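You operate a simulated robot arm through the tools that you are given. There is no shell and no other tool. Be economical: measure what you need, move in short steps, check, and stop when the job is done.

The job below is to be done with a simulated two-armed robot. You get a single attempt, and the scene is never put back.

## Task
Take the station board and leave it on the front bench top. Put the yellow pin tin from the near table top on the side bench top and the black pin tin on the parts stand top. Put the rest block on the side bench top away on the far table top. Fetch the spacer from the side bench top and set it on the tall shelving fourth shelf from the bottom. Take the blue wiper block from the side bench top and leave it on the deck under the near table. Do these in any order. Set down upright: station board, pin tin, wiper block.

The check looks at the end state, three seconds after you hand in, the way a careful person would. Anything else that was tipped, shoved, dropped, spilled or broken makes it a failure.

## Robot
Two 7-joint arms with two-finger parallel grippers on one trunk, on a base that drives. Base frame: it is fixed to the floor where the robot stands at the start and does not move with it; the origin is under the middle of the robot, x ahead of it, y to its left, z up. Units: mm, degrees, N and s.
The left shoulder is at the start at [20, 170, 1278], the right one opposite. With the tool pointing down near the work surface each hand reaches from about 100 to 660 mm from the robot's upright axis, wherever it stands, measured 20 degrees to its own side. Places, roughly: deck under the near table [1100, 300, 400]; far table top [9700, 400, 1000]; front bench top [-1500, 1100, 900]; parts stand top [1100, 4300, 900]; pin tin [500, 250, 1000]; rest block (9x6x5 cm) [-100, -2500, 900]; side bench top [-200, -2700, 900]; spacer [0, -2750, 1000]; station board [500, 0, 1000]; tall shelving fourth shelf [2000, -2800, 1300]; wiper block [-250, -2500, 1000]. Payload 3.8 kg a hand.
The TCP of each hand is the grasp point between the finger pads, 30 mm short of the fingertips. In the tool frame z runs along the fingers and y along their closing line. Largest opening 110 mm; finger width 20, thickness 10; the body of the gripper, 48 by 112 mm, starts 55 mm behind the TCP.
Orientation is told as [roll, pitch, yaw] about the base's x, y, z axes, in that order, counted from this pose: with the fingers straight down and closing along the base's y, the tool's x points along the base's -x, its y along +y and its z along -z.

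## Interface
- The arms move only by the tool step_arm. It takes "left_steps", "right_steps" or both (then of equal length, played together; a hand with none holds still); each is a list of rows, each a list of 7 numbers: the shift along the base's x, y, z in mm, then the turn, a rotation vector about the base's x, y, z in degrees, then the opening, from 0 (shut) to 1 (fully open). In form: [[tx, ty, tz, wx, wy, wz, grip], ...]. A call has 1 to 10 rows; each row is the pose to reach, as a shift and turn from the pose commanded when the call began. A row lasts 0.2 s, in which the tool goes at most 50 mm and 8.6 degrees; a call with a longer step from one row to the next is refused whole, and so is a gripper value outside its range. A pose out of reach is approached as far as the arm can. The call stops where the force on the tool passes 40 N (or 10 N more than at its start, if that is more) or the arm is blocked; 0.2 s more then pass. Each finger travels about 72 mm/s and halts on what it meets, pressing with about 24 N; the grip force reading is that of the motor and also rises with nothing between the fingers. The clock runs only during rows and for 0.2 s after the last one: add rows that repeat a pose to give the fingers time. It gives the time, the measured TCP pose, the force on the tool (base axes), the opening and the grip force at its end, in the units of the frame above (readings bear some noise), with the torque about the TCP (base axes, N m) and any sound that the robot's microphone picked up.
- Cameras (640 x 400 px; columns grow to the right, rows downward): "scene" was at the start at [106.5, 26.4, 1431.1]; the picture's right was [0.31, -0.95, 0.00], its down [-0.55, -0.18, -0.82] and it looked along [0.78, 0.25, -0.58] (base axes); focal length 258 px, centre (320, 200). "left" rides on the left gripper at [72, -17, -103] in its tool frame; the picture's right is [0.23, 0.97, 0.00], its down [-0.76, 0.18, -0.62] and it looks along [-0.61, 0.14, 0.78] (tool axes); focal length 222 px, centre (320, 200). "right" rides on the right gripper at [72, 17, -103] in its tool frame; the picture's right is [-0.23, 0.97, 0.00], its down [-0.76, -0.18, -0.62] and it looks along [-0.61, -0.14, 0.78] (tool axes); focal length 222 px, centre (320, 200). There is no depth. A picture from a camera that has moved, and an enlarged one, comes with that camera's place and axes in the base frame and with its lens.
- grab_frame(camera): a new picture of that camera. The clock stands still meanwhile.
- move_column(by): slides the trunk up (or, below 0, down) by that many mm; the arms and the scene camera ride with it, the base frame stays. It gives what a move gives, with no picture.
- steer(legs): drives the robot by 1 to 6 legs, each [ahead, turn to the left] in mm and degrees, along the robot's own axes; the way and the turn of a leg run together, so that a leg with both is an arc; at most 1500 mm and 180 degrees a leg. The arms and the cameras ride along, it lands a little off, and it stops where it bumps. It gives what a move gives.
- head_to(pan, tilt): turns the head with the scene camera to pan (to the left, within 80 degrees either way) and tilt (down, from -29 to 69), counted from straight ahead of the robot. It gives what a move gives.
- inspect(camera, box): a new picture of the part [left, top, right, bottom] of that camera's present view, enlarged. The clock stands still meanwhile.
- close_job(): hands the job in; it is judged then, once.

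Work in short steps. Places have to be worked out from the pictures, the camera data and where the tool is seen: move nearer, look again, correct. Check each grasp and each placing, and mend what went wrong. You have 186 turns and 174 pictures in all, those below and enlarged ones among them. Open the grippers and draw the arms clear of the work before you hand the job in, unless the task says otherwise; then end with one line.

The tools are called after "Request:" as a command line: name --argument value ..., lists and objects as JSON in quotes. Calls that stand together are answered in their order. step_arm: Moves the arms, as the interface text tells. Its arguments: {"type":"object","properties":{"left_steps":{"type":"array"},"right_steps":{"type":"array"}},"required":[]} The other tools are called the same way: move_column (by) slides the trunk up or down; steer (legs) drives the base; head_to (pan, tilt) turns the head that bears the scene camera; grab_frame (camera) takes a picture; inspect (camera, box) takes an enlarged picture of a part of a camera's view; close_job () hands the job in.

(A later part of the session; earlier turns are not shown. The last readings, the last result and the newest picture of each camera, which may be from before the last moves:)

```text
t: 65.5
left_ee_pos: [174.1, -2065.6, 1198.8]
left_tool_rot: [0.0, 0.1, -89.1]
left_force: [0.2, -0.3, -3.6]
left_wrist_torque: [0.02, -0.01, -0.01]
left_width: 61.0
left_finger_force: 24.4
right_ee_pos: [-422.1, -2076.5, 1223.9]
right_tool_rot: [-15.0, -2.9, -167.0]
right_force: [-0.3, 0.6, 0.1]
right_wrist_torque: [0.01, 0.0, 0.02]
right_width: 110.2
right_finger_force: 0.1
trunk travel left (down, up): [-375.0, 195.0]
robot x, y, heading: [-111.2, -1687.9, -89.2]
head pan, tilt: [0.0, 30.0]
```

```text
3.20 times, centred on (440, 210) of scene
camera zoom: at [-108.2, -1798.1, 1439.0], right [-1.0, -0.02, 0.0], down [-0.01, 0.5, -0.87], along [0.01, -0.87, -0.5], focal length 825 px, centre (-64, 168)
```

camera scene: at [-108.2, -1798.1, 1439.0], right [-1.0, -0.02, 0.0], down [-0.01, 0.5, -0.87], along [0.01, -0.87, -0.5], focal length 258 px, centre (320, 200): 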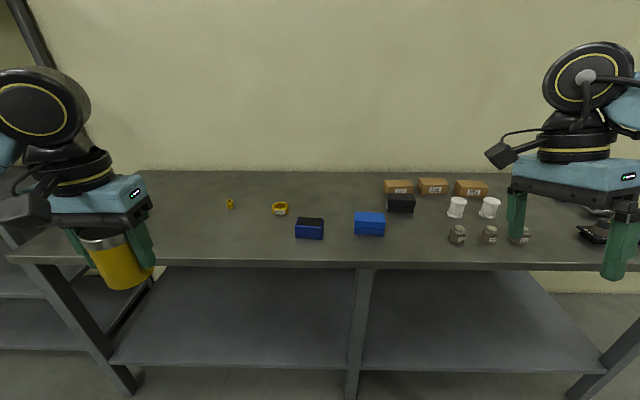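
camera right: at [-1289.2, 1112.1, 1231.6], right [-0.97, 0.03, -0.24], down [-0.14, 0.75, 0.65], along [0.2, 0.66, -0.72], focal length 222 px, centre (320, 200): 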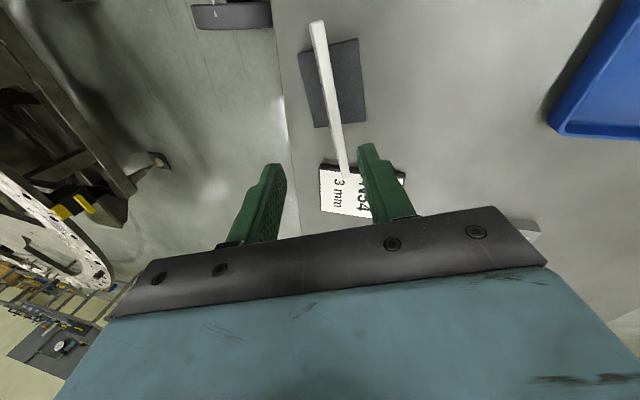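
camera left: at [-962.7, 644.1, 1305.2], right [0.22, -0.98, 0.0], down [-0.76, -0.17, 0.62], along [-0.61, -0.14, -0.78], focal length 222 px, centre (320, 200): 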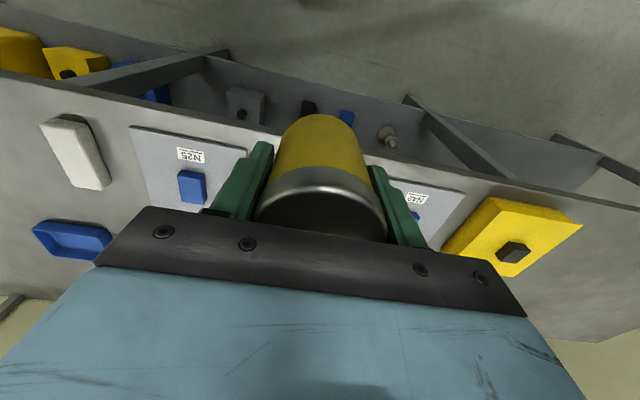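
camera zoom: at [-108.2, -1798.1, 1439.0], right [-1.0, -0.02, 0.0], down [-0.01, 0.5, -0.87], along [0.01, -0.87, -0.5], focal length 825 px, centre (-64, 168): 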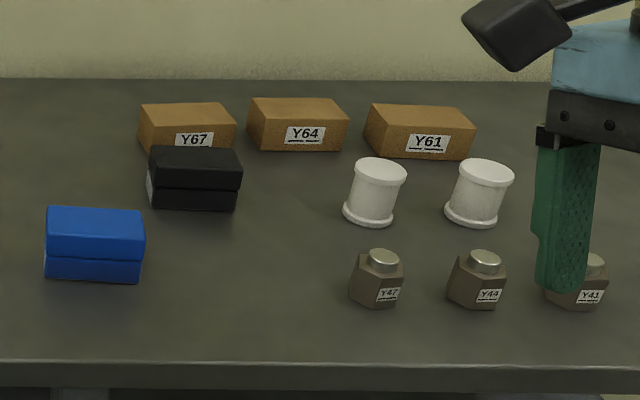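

Spacer is the 25 mm ring near [55, -2650], rest block near [-65, -2494], blue wiper near [-275, -2548]. I drive 300 mm closer and look again.

Request:
steer --legs '[[300, 0]]'

Request:
head_to --pan 0 --tilt 45

Request:
grab_frame --camera "scene"

Request:
grab_frame --camera "left"

```text
t: 67.5
left_ee_pos: [178.3, -2360.4, 1199.5]
left_tool_rot: [0.0, 0.1, -89.1]
left_force: [-0.2, -1.0, -3.5]
left_wrist_torque: [0.01, 0.03, 0.0]
left_width: 60.6
left_finger_force: 24.1
right_ee_pos: [-416.8, -2371.1, 1224.9]
right_tool_rot: [-15.2, -2.9, -167.0]
right_force: [0.7, -0.8, -0.1]
right_wrist_torque: [-0.02, 0.01, 0.02]
right_width: 110.0
right_finger_force: 0.0
trunk travel left (down, up): [-375.0, 195.0]
robot x, y, heading: [-107.0, -1980.3, -88.9]
head pan, tilt: [0.0, 30.0]
```

```text
t: 68.3
left_ee_pos: [178.2, -2361.1, 1200.3]
left_tool_rot: [0.0, 0.1, -89.1]
left_force: [0.0, 1.0, -3.1]
left_wrist_torque: [0.03, 0.0, 0.0]
left_width: 60.9
left_finger_force: 23.9
right_ee_pos: [-416.7, -2371.2, 1224.6]
right_tool_rot: [-15.0, -3.0, -167.1]
right_force: [-0.1, 0.4, 0.8]
right_wrist_torque: [-0.03, -0.03, 0.0]
right_width: 110.1
right_finger_force: 0.0
trunk travel left (down, up): [-375.0, 195.0]
robot x, y, heading: [-110.8, -1983.9, -89.2]
head pan, tilt: [0.0, 45.0]
```

```text
139 pictures are left
camera scene: at [-103.6, -2084.2, 1416.5], right [-1.0, -0.02, 0.0], down [-0.01, 0.71, -0.71], along [0.01, -0.71, -0.71], focal length 258 px, centre (320, 200)
```

scene: 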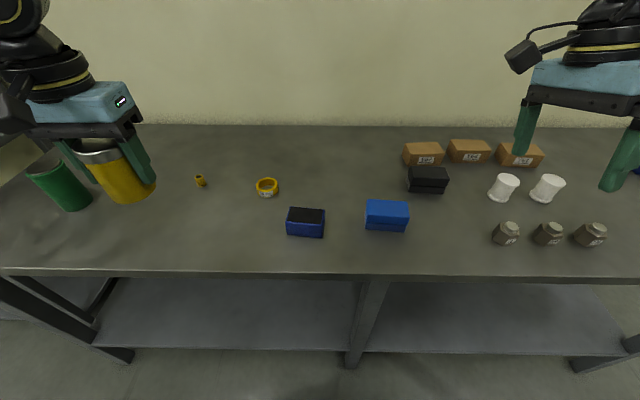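

```text
138 pictures are left
camera left: at [160.7, -2288.6, 1304.8], right [0.97, 0.24, 0.0], down [0.19, -0.76, 0.62], along [0.15, -0.6, -0.78], focal length 222 px, centre (320, 200)
```

left: 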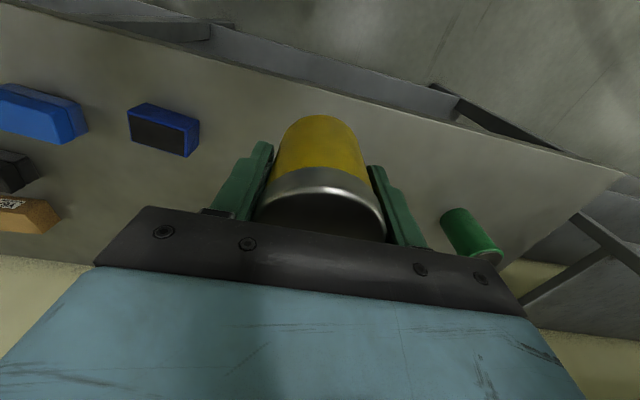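

Bench height is again about 895. I bring the yellow tin over a free spot at [210, -2490] and lower it.

Request:
step_arm --left_steps '[[6, -25, -40, 0, 0, 0, 0.3], [12, -50, -80, 0, 0, 0, 0.3], [18, -75, -120, 0, 0, 0, 0.3], [24, -100, -155, 0, 0, 0, 0.3], [32, -129, -190, 0, 0, 0, 0.3], [32, -129, -230, 0, 0, 0, 0.3], [32, -129, -238, 0, 0, 0, 0.3], [32, -129, -238, 0, 0, 0, 0.3]]'

Request:
grab_frame --camera "scene"

Request:
grab_frame --camera "left"

```text
t: 70.1
left_ee_pos: [210.6, -2490.4, 962.2]
left_tool_rot: [0.0, 0.1, -89.1]
left_force: [0.3, 0.2, -3.8]
left_wrist_torque: [0.0, 0.03, -0.03]
left_width: 61.0
left_finger_force: 24.1
right_ee_pos: [-416.9, -2371.8, 1224.8]
right_tool_rot: [-15.1, -2.9, -167.2]
right_force: [-0.5, 0.9, 1.1]
right_wrist_torque: [0.03, -0.01, -0.02]
right_width: 109.9
right_finger_force: 0.1
trunk travel left (down, up): [-375.0, 195.0]
robot x, y, heading: [-108.6, -1979.0, -89.1]
head pan, tilt: [0.0, 45.0]
```

```text
137 pictures are left
camera scene: at [-103.5, -2084.4, 1416.5], right [-1.0, -0.02, 0.0], down [-0.01, 0.71, -0.71], along [0.01, -0.71, -0.71], focal length 258 px, centre (320, 200)
```

scene: 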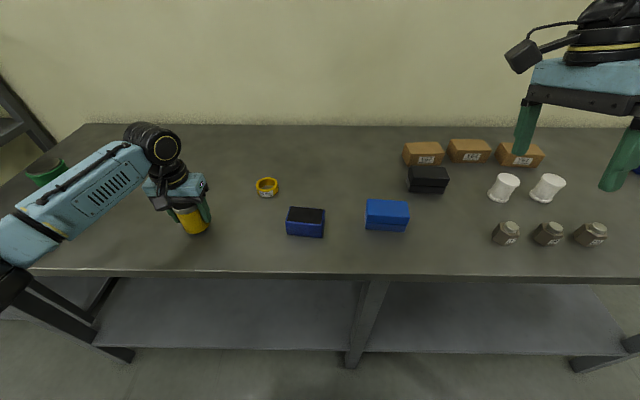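

```text
136 pictures are left
camera left: at [192.3, -2417.9, 1065.6], right [0.97, 0.24, 0.0], down [0.19, -0.76, 0.62], along [0.15, -0.6, -0.78], focal length 222 px, centre (320, 200)
```

left: 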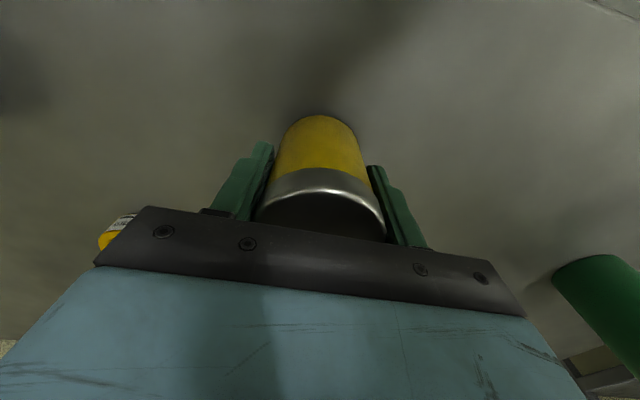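

Spot is clear; I lower in 3 mm steps until contact.

Request:
step_arm --left_steps '[[0, 0, -4, 0, 0, 0, 0.3], [0, 0, -8, 0, 0, 0, 0.3], [0, 0, -8, 0, 0, 0, 0.3]]'

Request:
step_arm --left_steps '[[0, 0, -3, 0, 0, 0, 0.3], [0, 0, -6, 0, 0, 0, 0.3], [0, 0, -6, 0, 0, 0, 0.3]]'

```text
t: 70.9
left_ee_pos: [209.8, -2491.0, 952.6]
left_tool_rot: [0.1, 0.0, -89.1]
left_force: [-0.2, -0.1, -4.8]
left_wrist_torque: [0.01, 0.02, 0.0]
left_width: 60.5
left_finger_force: 24.0
right_ee_pos: [-416.7, -2371.5, 1224.4]
right_tool_rot: [-15.2, -2.8, -167.1]
right_force: [0.7, -0.5, 0.0]
right_wrist_torque: [-0.01, -0.02, -0.02]
right_width: 110.4
right_finger_force: 0.0
trunk travel left (down, up): [-375.0, 195.0]
robot x, y, heading: [-108.2, -1980.9, -88.8]
head pan, tilt: [0.0, 45.0]
```

```text
t: 71.7
left_ee_pos: [210.1, -2491.0, 951.1]
left_tool_rot: [0.0, -0.2, -89.0]
left_force: [3.2, -0.8, 15.6]
left_wrist_torque: [0.35, 0.05, 0.04]
left_width: 61.0
left_finger_force: 24.6
right_ee_pos: [-417.5, -2371.1, 1225.2]
right_tool_rot: [-15.1, -2.8, -167.1]
right_force: [-0.2, 0.5, 0.2]
right_wrist_torque: [-0.01, -0.01, 0.01]
right_width: 109.9
right_finger_force: 0.1
trunk travel left (down, up): [-375.0, 195.0]
robot x, y, heading: [-107.6, -1979.2, -89.1]
head pan, tilt: [0.0, 45.0]
```

Contact at z 951. I release the tin and lift clear; meanwhile the right hand moves above the blue wiper, straightening its tilt.

Request:
step_arm --left_steps '[[0, 0, 0, 0, 0, 0, 0.6], [0, 0, 0, 0, 0, 0, 0.8], [0, 0, 0, 0, 0, 0, 0.95], [0, 0, 0, 0, 0, 0, 0.95], [0, 0, 40, 0, 0, 0, 0.95], [0, 0, 80, 0, 0, 0, 0.95], [0, 0, 120, 0, 0, 0, 0.95], [0, 20, 160, 0, 0, 0, 0.95], [0, 50, 190, 0, 0, 0, 0.95]]'

Request:
grab_frame --camera "scene"

Request:
grab_frame --camera "right"

```text
t: 73.7
left_ee_pos: [210.3, -2438.6, 1138.3]
left_tool_rot: [0.0, 0.1, -89.0]
left_force: [-0.5, -0.4, 0.1]
left_wrist_torque: [0.01, 0.01, 0.0]
left_width: 104.5
left_finger_force: 0.0
right_ee_pos: [-418.0, -2369.6, 1226.6]
right_tool_rot: [-15.1, -3.0, -167.1]
right_force: [0.0, 0.6, 1.0]
right_wrist_torque: [-0.02, 0.02, 0.02]
right_width: 110.1
right_finger_force: 0.0
trunk travel left (down, up): [-375.0, 195.0]
robot x, y, heading: [-109.1, -1980.9, -89.0]
head pan, tilt: [0.0, 45.0]
```

```text
135 pictures are left
camera scene: at [-103.8, -2083.3, 1416.5], right [-1.0, -0.02, 0.0], down [-0.01, 0.71, -0.71], along [0.01, -0.71, -0.71], focal length 258 px, centre (320, 200)
```

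scene: 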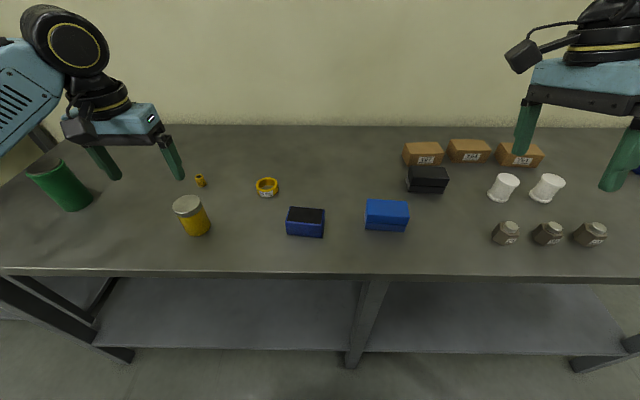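

```text
134 pictures are left
camera right: at [-332.3, -2395.3, 1317.0], right [-0.02, -0.97, -0.24], down [-0.71, -0.15, 0.69], along [-0.7, 0.19, -0.69], focal length 222 px, centre (320, 200)
```

right: 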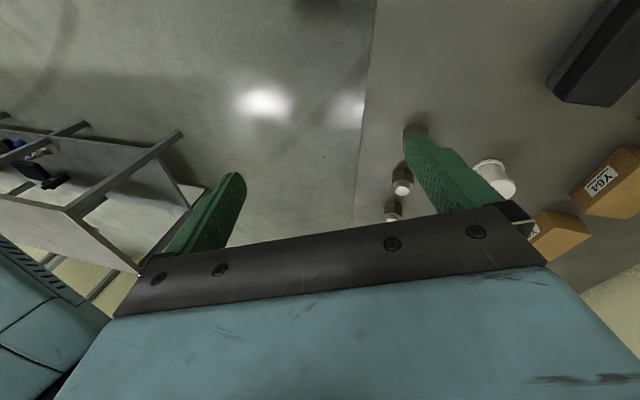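

Yellow tin is standing. I enlarge the rest block, wiper and ring for their measurements.

Request:
inspect --camera "scene" --box '[240, 160, 440, 260]'

Request:
grab_frame --camera "left"

```text
3.20 times, centred on (340, 210) of scene
camera zoom: at [-103.8, -2083.3, 1416.5], right [-1.0, -0.02, 0.0], down [-0.01, 0.71, -0.71], along [0.01, -0.71, -0.71], focal length 825 px, centre (256, 168)
```

zoom: 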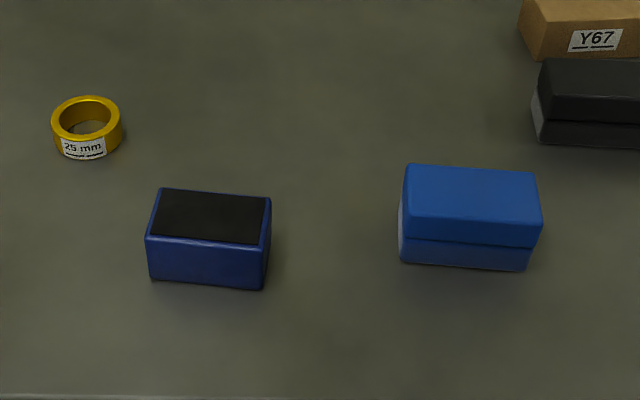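

```text
132 pictures are left
camera left: at [193.0, -2366.3, 1243.7], right [0.97, 0.24, 0.0], down [0.19, -0.76, 0.62], along [0.15, -0.6, -0.78], focal length 222 px, centre (320, 200)
```

left: 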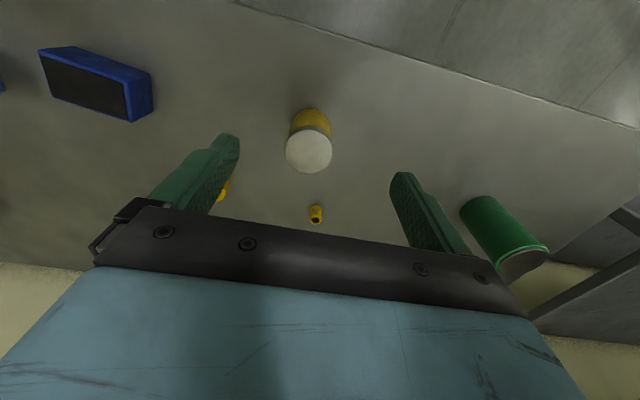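

Ring centre computes to [56, -2640] with z 899 to 924. I tilt the left hand 45° forward and bring it to a pre-grasp behind and above it.

Request:
step_arm --left_steps '[[-30, -20, -10, -7.5, 0, 0, 0.9], [-60, -40, -20, -15, 0, 0, 0.9], [-90, -60, -35, -22.5, 0, 0, 0.9], [-120, -80, -60, -30, 0, 0, 0.9], [-140, -92, -90, -37.5, 0, 0, 0.9], [-154.7, -103, -122, -45, 0, 0, 0.9]]'

Request:
grab_frame --camera "scene"

Request:
grab_frame --camera "left"

```text
t: 75.1
left_ee_pos: [56.9, -2543.3, 1016.9]
left_tool_rot: [-1.0, -45.0, -88.7]
left_force: [0.0, -0.7, 0.5]
left_wrist_torque: [-0.01, -0.01, 0.0]
left_width: 99.1
left_finger_force: 0.1
right_ee_pos: [-416.2, -2371.5, 1224.9]
right_tool_rot: [-15.2, -3.0, -167.1]
right_force: [0.4, 0.7, -0.1]
right_wrist_torque: [0.05, 0.02, 0.03]
right_width: 110.0
right_finger_force: 0.0
trunk travel left (down, up): [-375.0, 195.0]
robot x, y, heading: [-101.0, -1983.4, -89.1]
head pan, tilt: [0.0, 45.0]
```

```text
131 pictures are left
camera scene: at [-104.1, -2084.3, 1416.5], right [-1.0, -0.02, 0.0], down [-0.01, 0.71, -0.71], along [0.01, -0.71, -0.71], focal length 258 px, centre (320, 200)
```

scene: 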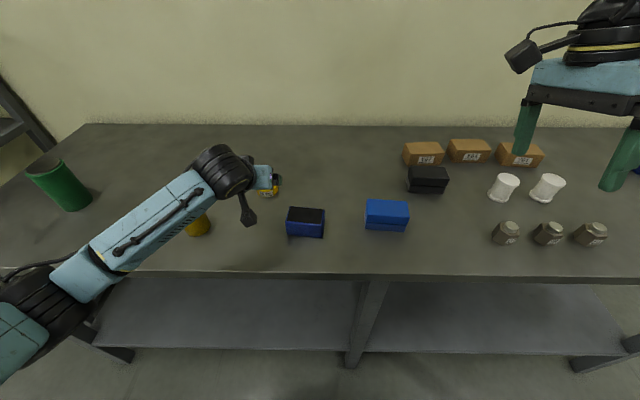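

```text
130 pictures are left
camera left: at [38.5, -2418.8, 1039.6], right [0.97, 0.17, -0.17], down [0.19, -0.09, 0.98], along [0.15, -0.98, -0.12], focal length 222 px, centre (320, 200)
```

left: 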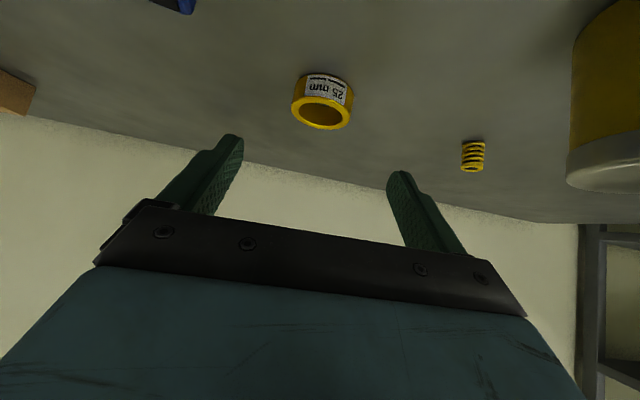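

The forearm runs low, just above the yellow tin, so going down here could knock it. I raise the trunk so that the elbow comes higher, then look at the arm again.

Request:
move_column --by 190

Request:
step_arm --left_steps '[[0, 0, -48, 0, 0, 0, 0.9], [0, 0, -96, 0, 0, 0, 0.9], [0, 0, -144, 0, 0, 0, 0.9], [0, 0, -190, 0, 0, 0, 0.9]]'

Request:
grab_frame --camera "scene"

Request:
grab_frame --camera "right"

```text
t: 77.2
left_ee_pos: [55.8, -2542.5, 1206.5]
left_tool_rot: [-0.9, -44.9, -88.7]
left_force: [-1.1, 0.0, -0.4]
left_wrist_torque: [0.03, 0.0, 0.03]
left_width: 99.1
left_finger_force: 0.0
right_ee_pos: [-417.0, -2371.1, 1414.3]
right_tool_rot: [-15.1, -2.9, -167.0]
right_force: [-0.3, 0.2, -0.3]
right_wrist_torque: [0.01, -0.02, -0.01]
right_width: 110.2
right_finger_force: 0.0
trunk travel left (down, up): [-565.0, 5.0]
robot x, y, heading: [-108.9, -1983.6, -89.0]
head pan, tilt: [0.0, 45.0]
```

```text
t: 78.2
left_ee_pos: [57.3, -2540.1, 1016.2]
left_tool_rot: [-1.0, -44.8, -88.7]
left_force: [1.6, 0.3, -0.2]
left_wrist_torque: [0.01, 0.04, 0.02]
left_width: 98.9
left_finger_force: 0.1
right_ee_pos: [-417.6, -2372.4, 1413.9]
right_tool_rot: [-15.1, -2.9, -167.2]
right_force: [-0.2, 0.9, -0.5]
right_wrist_torque: [-0.02, -0.05, 0.04]
right_width: 110.0
right_finger_force: 0.1
trunk travel left (down, up): [-565.0, 5.0]
robot x, y, heading: [-101.2, -1981.7, -89.2]
head pan, tilt: [0.0, 45.0]
```

```text
129 pictures are left
camera scene: at [-104.3, -2084.4, 1606.5], right [-1.0, -0.02, 0.0], down [-0.01, 0.71, -0.71], along [0.01, -0.71, -0.71], focal length 258 px, centre (320, 200)
```

scene: 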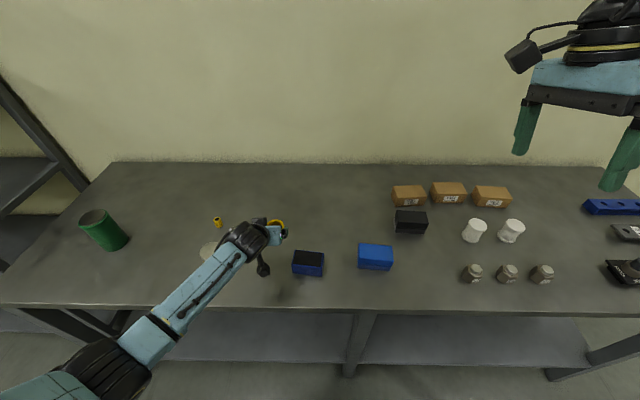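

```text
128 pictures are left
camera right: at [-332.8, -2396.3, 1506.5], right [-0.02, -0.97, -0.24], down [-0.71, -0.15, 0.69], along [-0.7, 0.19, -0.69], focal length 222 px, centre (320, 200)
```

right: 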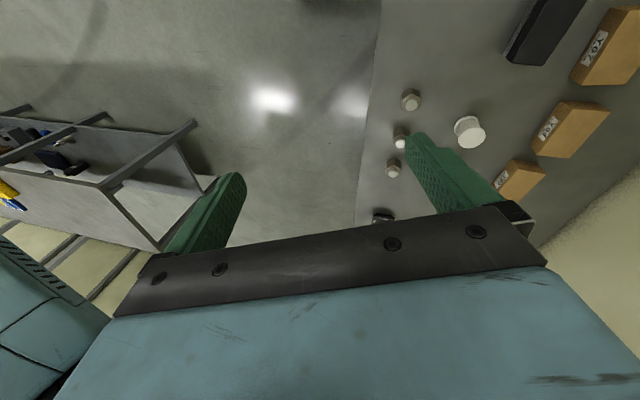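

Even raised, the forearm would brush the tin when reaching in. I pull the hand up and shift the robot 260 mm to its right so the arm comes straight over clear bench.

Request:
step_arm --left_steps '[[0, 20, 40, 0, 0, 0, 0.9], [0, 45, 80, 0, 0, 0, 0.9], [0, 70, 120, 0, 0, 0, 0.9], [0, 95, 160, 0, 0, 0, 0.9]]'

Request:
steer --legs '[[-300, 0], [0, -90], [260, 0], [0, 89], [300, 0]]'

Request:
grab_frame --camera "scene"

```text
t: 79.2
left_ee_pos: [55.8, -2447.6, 1177.2]
left_tool_rot: [-0.9, -45.0, -88.7]
left_force: [-0.2, -0.2, -0.4]
left_wrist_torque: [0.0, 0.03, -0.01]
left_width: 98.9
left_finger_force: 0.1
right_ee_pos: [-417.1, -2371.2, 1414.8]
right_tool_rot: [-15.1, -2.9, -167.1]
right_force: [0.1, 0.3, -0.1]
right_wrist_torque: [-0.03, -0.01, 0.01]
right_width: 110.0
right_finger_force: 0.2
trunk travel left (down, up): [-565.0, 5.0]
robot x, y, heading: [-108.4, -1984.1, -88.9]
head pan, tilt: [0.0, 45.0]
```

```text
t: 91.9
left_ee_pos: [-215.2, -2452.6, 1176.1]
left_tool_rot: [-0.9, -44.9, -89.6]
left_force: [0.3, 0.9, -0.2]
left_wrist_torque: [-0.03, 0.01, 0.03]
left_width: 99.2
left_finger_force: 0.1
right_ee_pos: [-687.7, -2367.7, 1415.7]
right_tool_rot: [-15.0, -2.9, -168.2]
right_force: [1.3, -0.1, -0.6]
right_wrist_torque: [0.04, -0.01, 0.0]
right_width: 109.9
right_finger_force: 0.1
trunk travel left (down, up): [-565.0, 5.0]
robot x, y, heading: [-371.9, -1983.5, -90.0]
head pan, tilt: [0.0, 45.0]
```

```text
127 pictures are left
camera scene: at [-369.7, -2086.7, 1606.5], right [-1.0, 0.0, 0.0], down [0.0, 0.71, -0.71], along [0.0, -0.71, -0.71], focal length 258 px, centre (320, 200)
```

scene: 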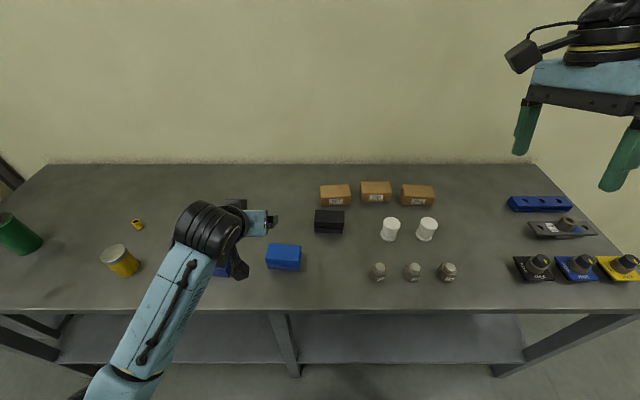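

Now I bring the left hand across, still high, to above the ring.

Request:
step_arm --left_steps '[[45, -10, 0, 0, 0, 0, 0.9], [90, -20, 0, 0, 0, 0, 0.9], [135, -35, 0, 0, 0, 0, 0.9], [180, -50, 0, 0, 0, 0, 0.9], [225, -70, 0, 0, 0, 0, 0.9], [271, -88, 0, 0, 0, 0, 0.9], [271, -88, -45, 0, 0, 0, 0.9], [271, -88, -90, 0, 0, 0, 0.9], [271, -88, -125, 0, 0, 0, 0.9]]'

Request:
grab_frame --camera "scene"

Request:
grab_frame --camera "left"

```text
t: 93.9
left_ee_pos: [55.9, -2541.2, 1050.5]
left_tool_rot: [-1.0, -45.0, -89.6]
left_force: [0.3, 0.6, -0.1]
left_wrist_torque: [0.02, 0.0, 0.02]
left_width: 99.1
left_finger_force: 0.1
right_ee_pos: [-688.0, -2369.1, 1415.2]
right_tool_rot: [-15.1, -2.9, -168.0]
right_force: [0.3, -0.1, -0.4]
right_wrist_torque: [0.02, 0.05, -0.01]
right_width: 110.1
right_finger_force: 0.1
trunk travel left (down, up): [-565.0, 5.0]
robot x, y, heading: [-367.5, -1982.0, -89.9]
head pan, tilt: [0.0, 45.0]
```

```text
126 pictures are left
camera scene: at [-369.6, -2086.7, 1606.5], right [-1.0, 0.0, 0.0], down [0.0, 0.71, -0.71], along [0.0, -0.71, -0.71], focal length 258 px, centre (320, 200)
```

scene: 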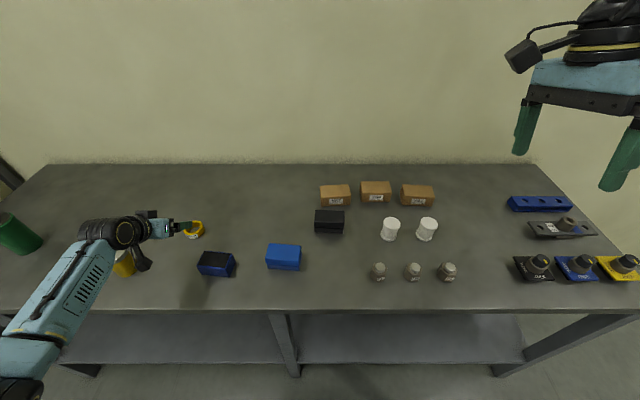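

```text
125 pictures are left
camera left: at [40.1, -2417.1, 1074.2], right [0.97, 0.16, -0.17], down [0.19, -0.1, 0.98], along [0.13, -0.98, -0.13], focal length 222 px, centre (320, 200)
```

left: 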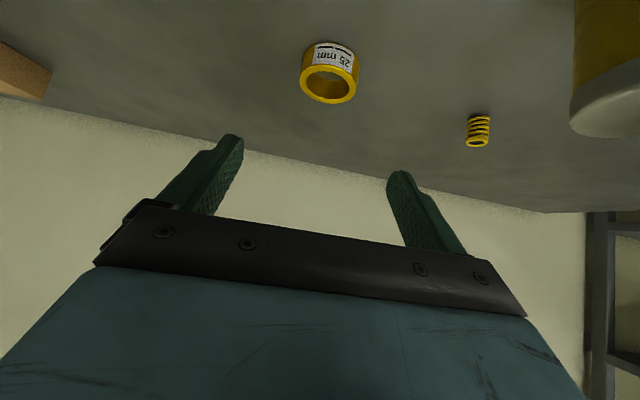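

The arm now passes well behind the tin, and the ring reads [56, -2634]. I move in diagonally, stopping slightly above the bench.

Request:
step_arm --left_steps '[[0, -25, -35, 0, 0, 0, 0.85], [0, -50, -70, 0, 0, 0, 0.85], [0, -70, -98, 0, 0, 0, 0.85], [0, -80, -113, 0, 0, 0, 0.85], [0, -80, -113, 0, 0, 0, 0.85]]'

Request:
grab_frame --camera "scene"

Request:
grab_frame --camera "left"

```text
t: 95.1
left_ee_pos: [49.3, -2600.9, 961.2]
left_tool_rot: [-0.9, -45.0, -89.7]
left_force: [-0.5, 0.6, -0.5]
left_wrist_torque: [0.0, 0.0, 0.02]
left_width: 93.5
left_finger_force: 0.1
left hand out of reach, approached as far as the arm can: row 3, 4, 5
right_ee_pos: [-688.3, -2367.7, 1414.1]
right_tool_rot: [-15.1, -2.9, -168.1]
right_force: [0.1, 0.4, -0.1]
right_wrist_torque: [0.01, 0.02, 0.01]
right_width: 109.9
right_finger_force: 0.1
trunk travel left (down, up): [-565.0, 5.0]
robot x, y, heading: [-371.3, -1985.1, -89.9]
head pan, tilt: [0.0, 45.0]
```

```text
124 pictures are left
camera scene: at [-370.0, -2086.7, 1606.4], right [-1.0, 0.0, 0.0], down [0.0, 0.71, -0.71], along [0.0, -0.71, -0.71], focal length 258 px, centre (320, 200)
```

scene: 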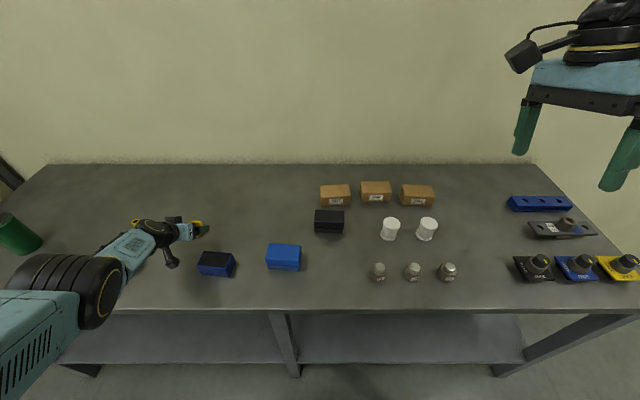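

```text
123 pictures are left
camera left: at [33.3, -2476.7, 983.7], right [0.97, 0.16, -0.17], down [0.19, -0.1, 0.98], along [0.14, -0.98, -0.13], focal length 222 px, centre (320, 200)
```

left: 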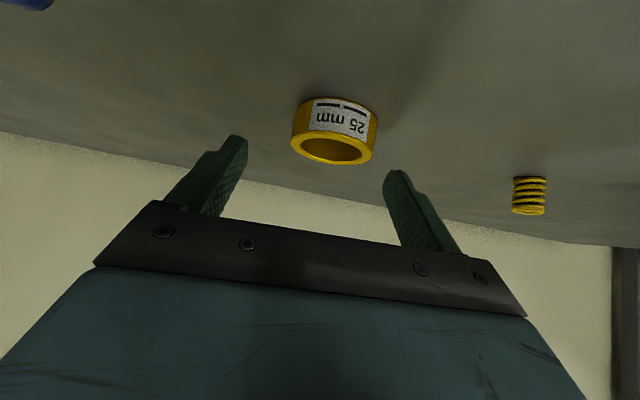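

The arm is at its limit with the trunk raised. I drive 25 mm closer with a slight left turn, then lower the trunk for the last bit.

Request:
steer --legs '[[25, 0.5]]'

Request:
move_column --by -24

Request:
grab_frame --camera "left"

Request:
inspect --camera "scene" --box '[60, 180, 260, 300]'

```text
t: 95.9
left_ee_pos: [54.1, -2620.5, 961.6]
left_tool_rot: [-0.9, -45.0, -89.1]
left_force: [-0.4, 0.5, -0.2]
left_wrist_torque: [-0.01, -0.02, 0.02]
left_width: 93.2
left_finger_force: 0.3
right_ee_pos: [-684.7, -2392.4, 1416.6]
right_tool_rot: [-15.0, -2.9, -167.6]
right_force: [0.1, 0.6, -0.3]
right_wrist_torque: [-0.02, -0.01, 0.0]
right_width: 110.2
right_finger_force: 0.0
trunk travel left (down, up): [-565.0, 5.0]
robot x, y, heading: [-374.4, -2007.9, -89.7]
head pan, tilt: [0.0, 45.0]
```

```text
t: 96.6
left_ee_pos: [55.8, -2623.1, 935.6]
left_tool_rot: [-0.9, -44.9, -89.1]
left_force: [0.8, 0.4, 0.5]
left_wrist_torque: [-0.03, -0.02, -0.04]
left_width: 93.7
left_finger_force: 0.1
right_ee_pos: [-683.5, -2394.6, 1391.4]
right_tool_rot: [-15.1, -2.9, -167.6]
right_force: [-0.6, -0.2, -0.6]
right_wrist_torque: [0.02, -0.02, 0.0]
right_width: 110.2
right_finger_force: 0.0
trunk travel left (down, up): [-541.0, 29.0]
robot x, y, heading: [-371.6, -2008.0, -89.6]
head pan, tilt: [0.0, 45.0]
```

```text
122 pictures are left
camera left: at [38.3, -2497.5, 959.1], right [0.97, 0.16, -0.17], down [0.19, -0.1, 0.98], along [0.14, -0.98, -0.13], focal length 222 px, centre (320, 200)
```

left: 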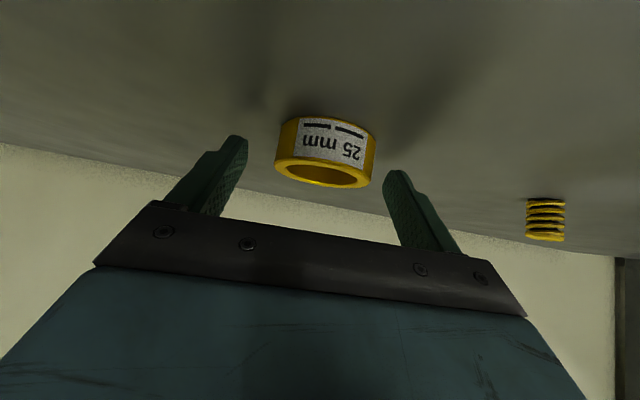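

```text
3.20 times, centred on (160, 240) of scene
camera zoom: at [-368.7, -2111.7, 1582.4], right [-1.0, -0.01, 0.0], down [-0.01, 0.71, -0.71], along [0.01, -0.71, -0.71], focal length 825 px, centre (832, 72)
```

zoom: 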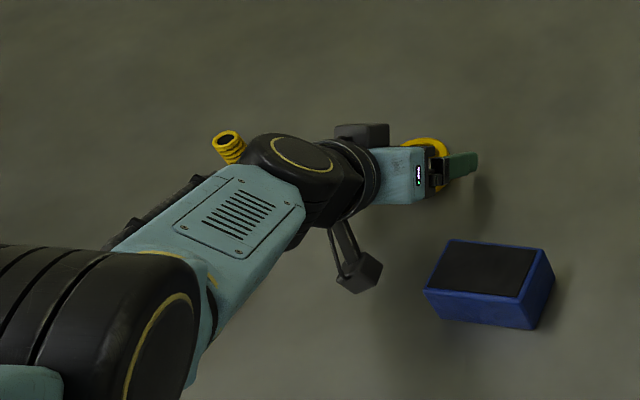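

The ring lies between the fingers, about level with the tips. I lower 4 mm more and close.

Request:
step_arm --left_steps '[[0, 2, -2, 0, 0, 0, 0.85], [0, 4, -4, 0, 0, 0, 0.7], [0, 4, -4, 0, 0, 0, 0.5], [0, 4, -4, 0, 0, 0, 0.35], [0, 4, -4, 0, 0, 0, 0.35], [0, 4, -4, 0, 0, 0, 0.35]]'

Request:
grab_frame --camera "left"

```text
t: 98.0
left_ee_pos: [54.4, -2616.8, 931.1]
left_tool_rot: [-0.9, -44.9, -89.2]
left_force: [0.2, 0.3, -0.7]
left_wrist_torque: [0.01, 0.02, 0.05]
left_width: 61.2
left_finger_force: 24.4
right_ee_pos: [-685.1, -2395.4, 1392.7]
right_tool_rot: [-15.1, -2.9, -167.6]
right_force: [0.7, 0.6, 0.1]
right_wrist_torque: [0.02, -0.01, 0.03]
right_width: 109.9
right_finger_force: 0.0
trunk travel left (down, up): [-541.0, 29.0]
robot x, y, heading: [-371.0, -2006.0, -89.5]
head pan, tilt: [0.0, 45.0]
```

```text
120 pictures are left
camera left: at [38.1, -2493.1, 955.3], right [0.97, 0.16, -0.17], down [0.19, -0.1, 0.98], along [0.14, -0.98, -0.13], focal length 222 px, centre (320, 200)
```

left: 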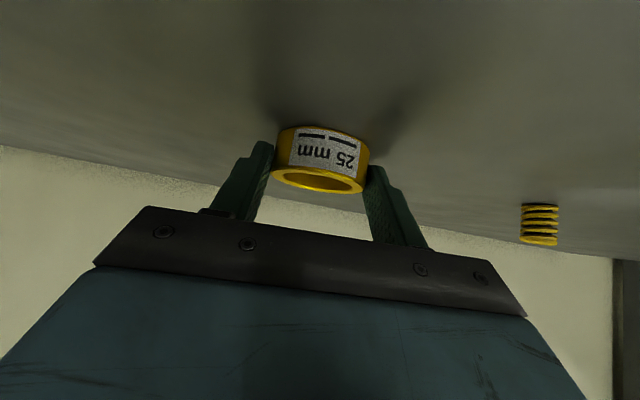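

The ring is gripped (61 mm). I lift it up and back, and check the tin afterwards.

Request:
step_arm --left_steps '[[0, 0, 20, 0, 0, 0, 0.35], [0, 5, 60, 0, 0, 0, 0.35], [0, 15, 105, 0, 0, 0, 0.35], [0, 40, 145, 0, 0, 0, 0.35], [-20, 75, 170, 0, 0, 0, 0.35], [-50, 110, 190, 0, 0, 0, 0.35], [-85, 140, 200, 0, 0, 0, 0.35], [-125, 160, 210, 0, 0, 0, 0.35]]'

Request:
grab_frame --camera "scene"

Request:
grab_frame --camera "left"

```text
refused: row 6 steps farther than a row can; nothing moved
```

```text
119 pictures are left
camera scene: at [-368.7, -2110.9, 1582.5], right [-1.0, -0.01, 0.0], down [-0.01, 0.71, -0.71], along [0.01, -0.71, -0.71], focal length 258 px, centre (320, 200)
```

scene: 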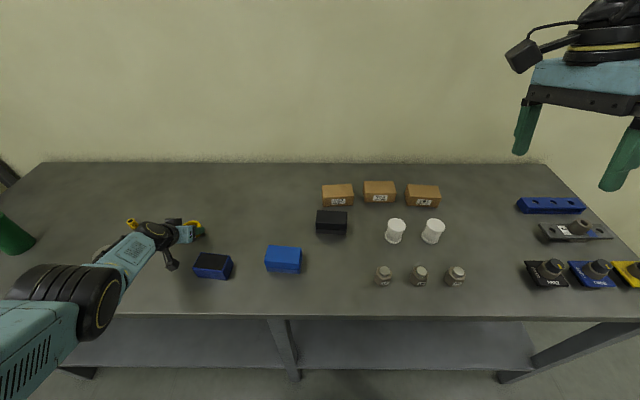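

```text
118 pictures are left
camera left: at [38.1, -2493.1, 955.3], right [0.97, 0.16, -0.17], down [0.19, -0.1, 0.98], along [0.14, -0.98, -0.13], focal length 222 px, centre (320, 200)
```

left: 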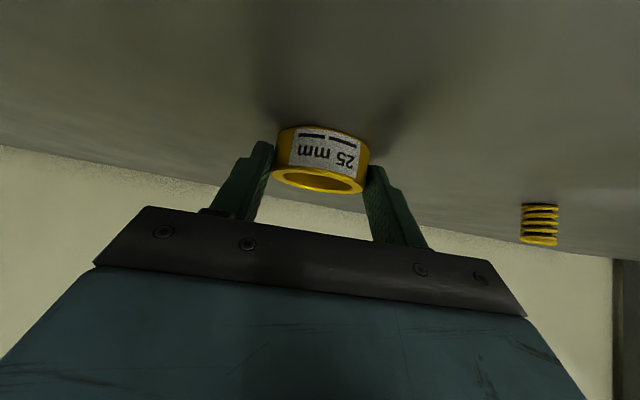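

I resend the lift with shorter rows.

Request:
step_arm --left_steps '[[0, 0, 20, 0, 0, 0, 0.35], [0, 3, 60, 0, 0, 0, 0.35], [0, 10, 100, 0, 0, 0, 0.35], [0, 30, 135, 0, 0, 0, 0.35], [-15, 60, 165, 0, 0, 0, 0.35], [-35, 90, 185, 0, 0, 0, 0.35], [-60, 120, 200, 0, 0, 0, 0.35], [-90, 150, 210, 0, 0, 0, 0.35]]'

Request:
grab_frame --camera "scene"

Request:
grab_frame --camera "left"

```text
t: 99.8
left_ee_pos: [-35.2, -2466.1, 1143.8]
left_tool_rot: [-0.9, -45.0, -89.1]
left_force: [0.1, -0.1, 0.1]
left_wrist_torque: [0.01, -0.01, 0.03]
left_width: 61.1
left_finger_force: 24.3
right_ee_pos: [-685.0, -2394.3, 1391.0]
right_tool_rot: [-15.0, -2.9, -167.6]
right_force: [-0.1, -0.4, 0.0]
right_wrist_torque: [0.0, -0.01, 0.02]
right_width: 109.7
right_finger_force: 0.0
trunk travel left (down, up): [-541.0, 29.0]
robot x, y, heading: [-372.4, -2009.7, -89.7]
head pan, tilt: [0.0, 45.0]
```

```text
117 pictures are left
camera scene: at [-369.6, -2110.0, 1582.5], right [-1.0, -0.01, 0.0], down [-0.01, 0.71, -0.71], along [0.01, -0.71, -0.71], focal length 258 px, centre (320, 200)
```

scene: 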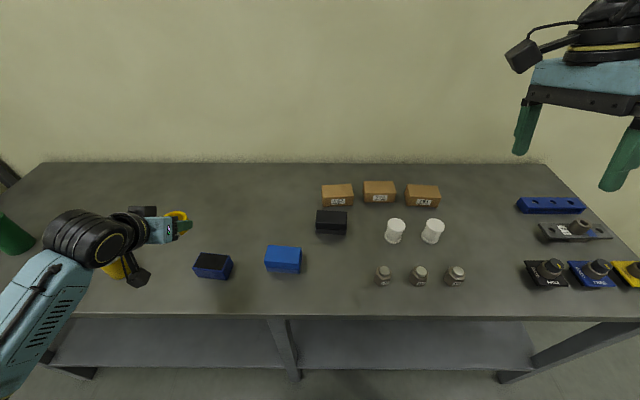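

```text
116 pictures are left
camera left: at [-51.6, -2341.8, 1166.6], right [0.97, 0.17, -0.17], down [0.19, -0.1, 0.98], along [0.14, -0.98, -0.13], focal length 222 px, centre (320, 200)
```

left: 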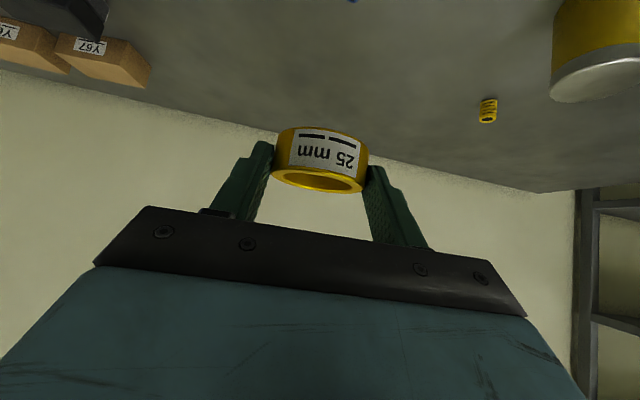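

Ring held and the yellow tin still stands. I drive to the tall shelving at about [1900, -1610] and look.

Request:
steer --legs '[[-400, 0], [0, 89.7], [1200, 0], [1070, 0], [0, -90]]'

Request:
head_to --pan 0 --tilt 15

Request:
grab_frame --camera "scene"

```text
t: 120.8
left_ee_pos: [2231.3, -2096.2, 1142.3]
left_tool_rot: [-0.9, -45.0, -91.0]
left_force: [0.0, 0.3, -0.4]
left_wrist_torque: [0.03, -0.02, -0.02]
left_width: 60.9
left_finger_force: 24.1
right_ee_pos: [1584.2, -2003.2, 1390.9]
right_tool_rot: [-15.1, -2.7, -169.4]
right_force: [-0.4, -0.6, 0.3]
right_wrist_torque: [-0.02, 0.0, 0.01]
right_width: 110.3
right_finger_force: 0.0
trunk travel left (down, up): [-541.0, 29.0]
robot x, y, heading: [1909.4, -1628.6, -91.6]
head pan, tilt: [0.0, 45.0]
```

```text
t: 121.8
left_ee_pos: [2231.7, -2096.9, 1142.4]
left_tool_rot: [-1.0, -44.9, -91.1]
left_force: [-0.3, 0.3, -0.1]
left_wrist_torque: [0.0, 0.0, 0.03]
left_width: 61.3
left_finger_force: 24.5
right_ee_pos: [1584.1, -2004.0, 1390.6]
right_tool_rot: [-15.1, -2.9, -169.4]
right_force: [-0.9, -0.6, 0.4]
right_wrist_torque: [-0.01, 0.01, 0.01]
right_width: 109.9
right_finger_force: 0.1
trunk travel left (down, up): [-541.0, 29.0]
robot x, y, heading: [1907.0, -1629.2, -91.5]
head pan, tilt: [0.0, 15.0]
```

```text
115 pictures are left
camera scene: at [1908.4, -1741.7, 1629.2], right [-1.0, 0.02, 0.0], down [0.01, 0.26, -0.97], along [-0.02, -0.97, -0.26], focal length 258 px, centre (320, 200)
```

scene: 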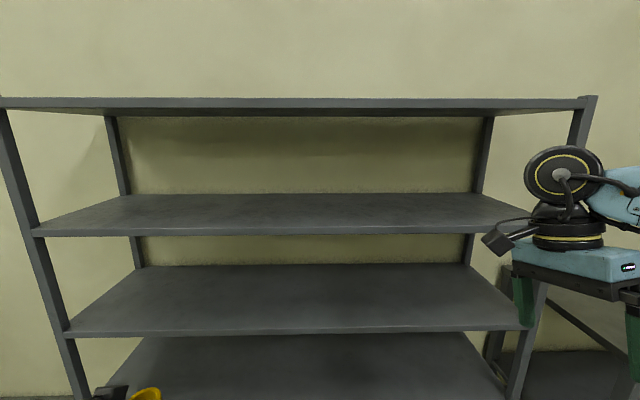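

The fourth shelf (next below the top one) has a clear top. I raise the left hand above its level, pull the right hand back, then advance 120 mm for a second view to range it.

Request:
step_arm --left_steps '[[-15, 0, 46, 0, 0, 0, 0.35], [-30, 0, 92, 0, 0, 0, 0.35], [-45, 0, 138, 0, 0, 0, 0.35], [-60, 0, 184, 0, 0, 0, 0.35], [-75, 0, 230, 0, 0, 0, 0.35], [-90, 0, 276, 0, 0, 0, 0.35], [-105, 0, 322, 0, 0, 0, 0.35], [-120, 0, 350, 0, 0, 0, 0.35]]' --right_steps '[[-10, 15, -20, 0, 0, 0, 1], [-20, 30, -40, 0, 0, 0, 1], [-30, 45, -60, 0, 0, 0, 1], [-40, 60, -80, 0, 0, 0, 1], [-50, 75, -100, 0, 0, 0, 1], [-60, 90, -120, 0, 0, 0, 1], [-60, 100, -140, 0, 0, 0, 1], [-60, 100, -160, 0, 0, 0, 1]]'

Request:
steer --legs '[[120, 0]]'

Request:
grab_frame --camera "scene"

Request:
grab_frame --camera "left"

```text
t: 123.6
left_ee_pos: [2110.4, -2097.0, 1492.2]
left_tool_rot: [-0.8, -44.8, -91.0]
left_force: [-1.0, 0.9, -0.3]
left_wrist_torque: [0.01, -0.03, 0.02]
left_width: 61.2
left_finger_force: 24.5
right_ee_pos: [1524.1, -1903.6, 1230.5]
right_tool_rot: [-15.2, -3.0, -169.4]
right_force: [0.2, 0.6, 0.6]
right_wrist_torque: [0.02, -0.02, -0.02]
right_width: 110.2
right_finger_force: 0.1
trunk travel left (down, up): [-541.0, 29.0]
robot x, y, heading: [1910.2, -1626.7, -91.4]
head pan, tilt: [0.0, 15.0]
```

```text
t: 124.8
left_ee_pos: [2108.0, -2217.3, 1492.7]
left_tool_rot: [-0.9, -45.0, -91.0]
left_force: [0.2, 0.3, -0.8]
left_wrist_torque: [0.06, 0.02, 0.01]
left_width: 61.2
left_finger_force: 24.0
right_ee_pos: [1520.7, -2022.4, 1232.4]
right_tool_rot: [-15.0, -2.8, -169.4]
right_force: [0.0, -0.1, -0.5]
right_wrist_torque: [-0.01, -0.01, 0.0]
right_width: 110.0
right_finger_force: 0.0
trunk travel left (down, up): [-541.0, 29.0]
robot x, y, heading: [1903.7, -1745.4, -91.7]
head pan, tilt: [0.0, 15.0]
```

```text
114 pictures are left
camera scene: at [1905.5, -1860.5, 1629.4], right [-1.0, 0.02, 0.0], down [0.01, 0.26, -0.97], along [-0.02, -0.97, -0.26], focal length 258 px, centre (320, 200)
```

scene: 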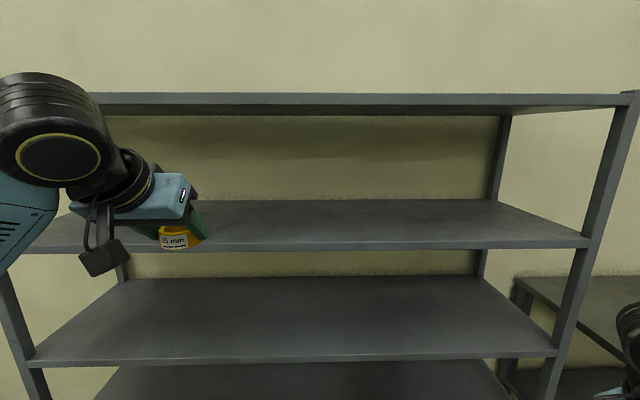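

```text
113 pictures are left
camera left: at [2096.0, -2091.4, 1515.9], right [0.98, 0.13, -0.17], down [0.19, -0.1, 0.98], along [0.11, -0.99, -0.13], focal length 222 px, centre (320, 200)
```

left: 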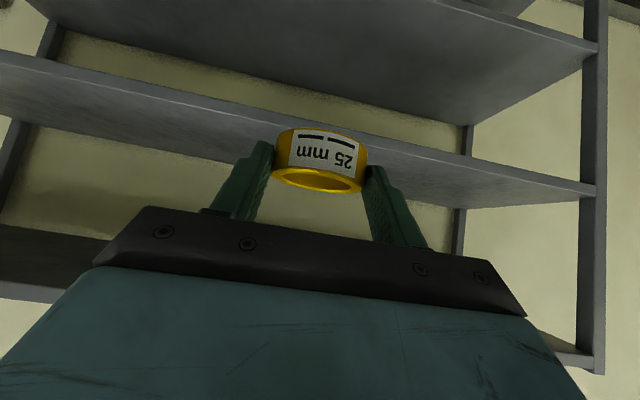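

Combining the views: shelf front edge is near y -2570 and the fourth shelf top near z 1305. I drive 300 mm in and lower the hand to z ~1400 just outside the edge.

Request:
steer --legs '[[290, 0]]'

Request:
step_arm --left_steps '[[0, 0, -45, 0, 0, 0, 0.35], [0, 0, -90, 0, 0, 0, 0.35]]'

Request:
head_to --pan 20 --tilt 20

Request:
grab_frame --camera "scene"

Request:
grab_frame --camera "left"

```text
t: 126.8
left_ee_pos: [2102.3, -2505.3, 1491.9]
left_tool_rot: [-0.9, -44.9, -91.0]
left_force: [-0.1, 0.2, -0.2]
left_wrist_torque: [0.02, -0.01, -0.03]
left_width: 61.0
left_finger_force: 23.7
right_ee_pos: [1514.7, -2312.0, 1231.2]
right_tool_rot: [-15.1, -2.9, -169.3]
right_force: [0.1, -0.8, 0.8]
right_wrist_torque: [0.02, 0.01, 0.01]
right_width: 110.2
right_finger_force: 0.0
trunk travel left (down, up): [-541.0, 29.0]
robot x, y, heading: [1899.2, -2033.8, -91.2]
head pan, tilt: [0.0, 15.0]
```

```text
t: 127.4
left_ee_pos: [2103.3, -2505.8, 1400.6]
left_tool_rot: [-0.9, -45.1, -90.9]
left_force: [0.1, 0.4, -1.1]
left_wrist_torque: [0.01, 0.05, 0.0]
left_width: 61.2
left_finger_force: 23.8
right_ee_pos: [1514.5, -2312.3, 1230.8]
right_tool_rot: [-15.1, -2.9, -169.4]
right_force: [0.6, 0.5, -0.2]
right_wrist_torque: [0.03, 0.03, 0.0]
right_width: 110.3
right_finger_force: 0.2
trunk travel left (down, up): [-541.0, 29.0]
robot x, y, heading: [1900.4, -2035.5, -91.5]
head pan, tilt: [0.0, 15.0]
```

```text
t: 128.2
left_ee_pos: [2101.9, -2505.7, 1402.1]
left_tool_rot: [-0.8, -44.9, -90.9]
left_force: [-0.4, -0.8, -0.9]
left_wrist_torque: [0.03, 0.02, 0.03]
left_width: 60.9
left_finger_force: 24.8
right_ee_pos: [1514.2, -2310.9, 1231.5]
right_tool_rot: [-15.1, -2.9, -169.4]
right_force: [0.4, -0.2, 0.4]
right_wrist_torque: [-0.02, -0.01, 0.02]
right_width: 110.0
right_finger_force: 0.1
trunk travel left (down, up): [-541.0, 29.0]
robot x, y, heading: [1901.3, -2030.0, -91.1]
head pan, tilt: [20.0, 20.0]
```

```text
112 pictures are left
camera scene: at [1930.6, -2144.1, 1621.2], right [-0.95, -0.32, 0.0], down [-0.11, 0.32, -0.94], along [0.3, -0.89, -0.34], focal length 258 px, centre (320, 200)
```

scene: 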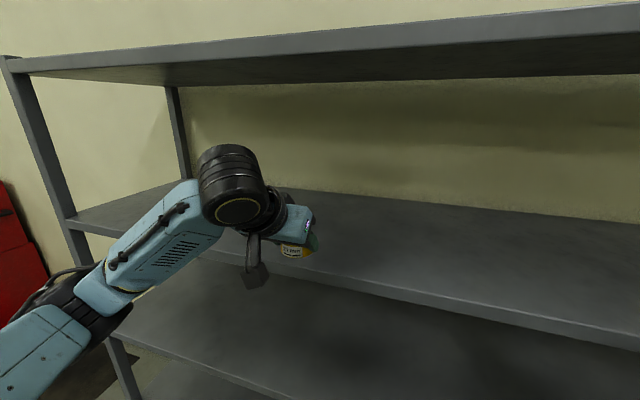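

```text
111 pictures are left
camera left: at [2089.3, -2380.4, 1425.4], right [0.98, 0.13, -0.17], down [0.19, -0.1, 0.98], along [0.11, -0.99, -0.13], focal length 222 px, centre (320, 200)
```

left: 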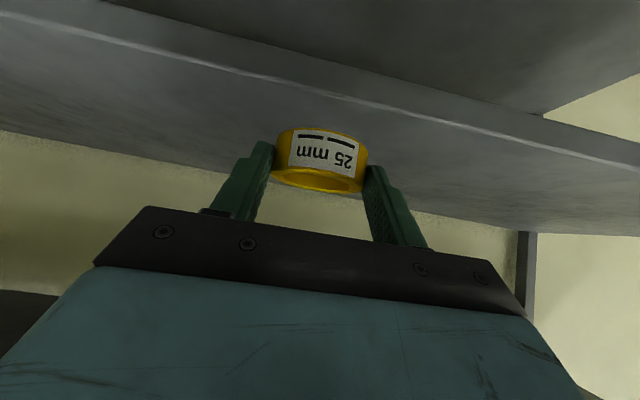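

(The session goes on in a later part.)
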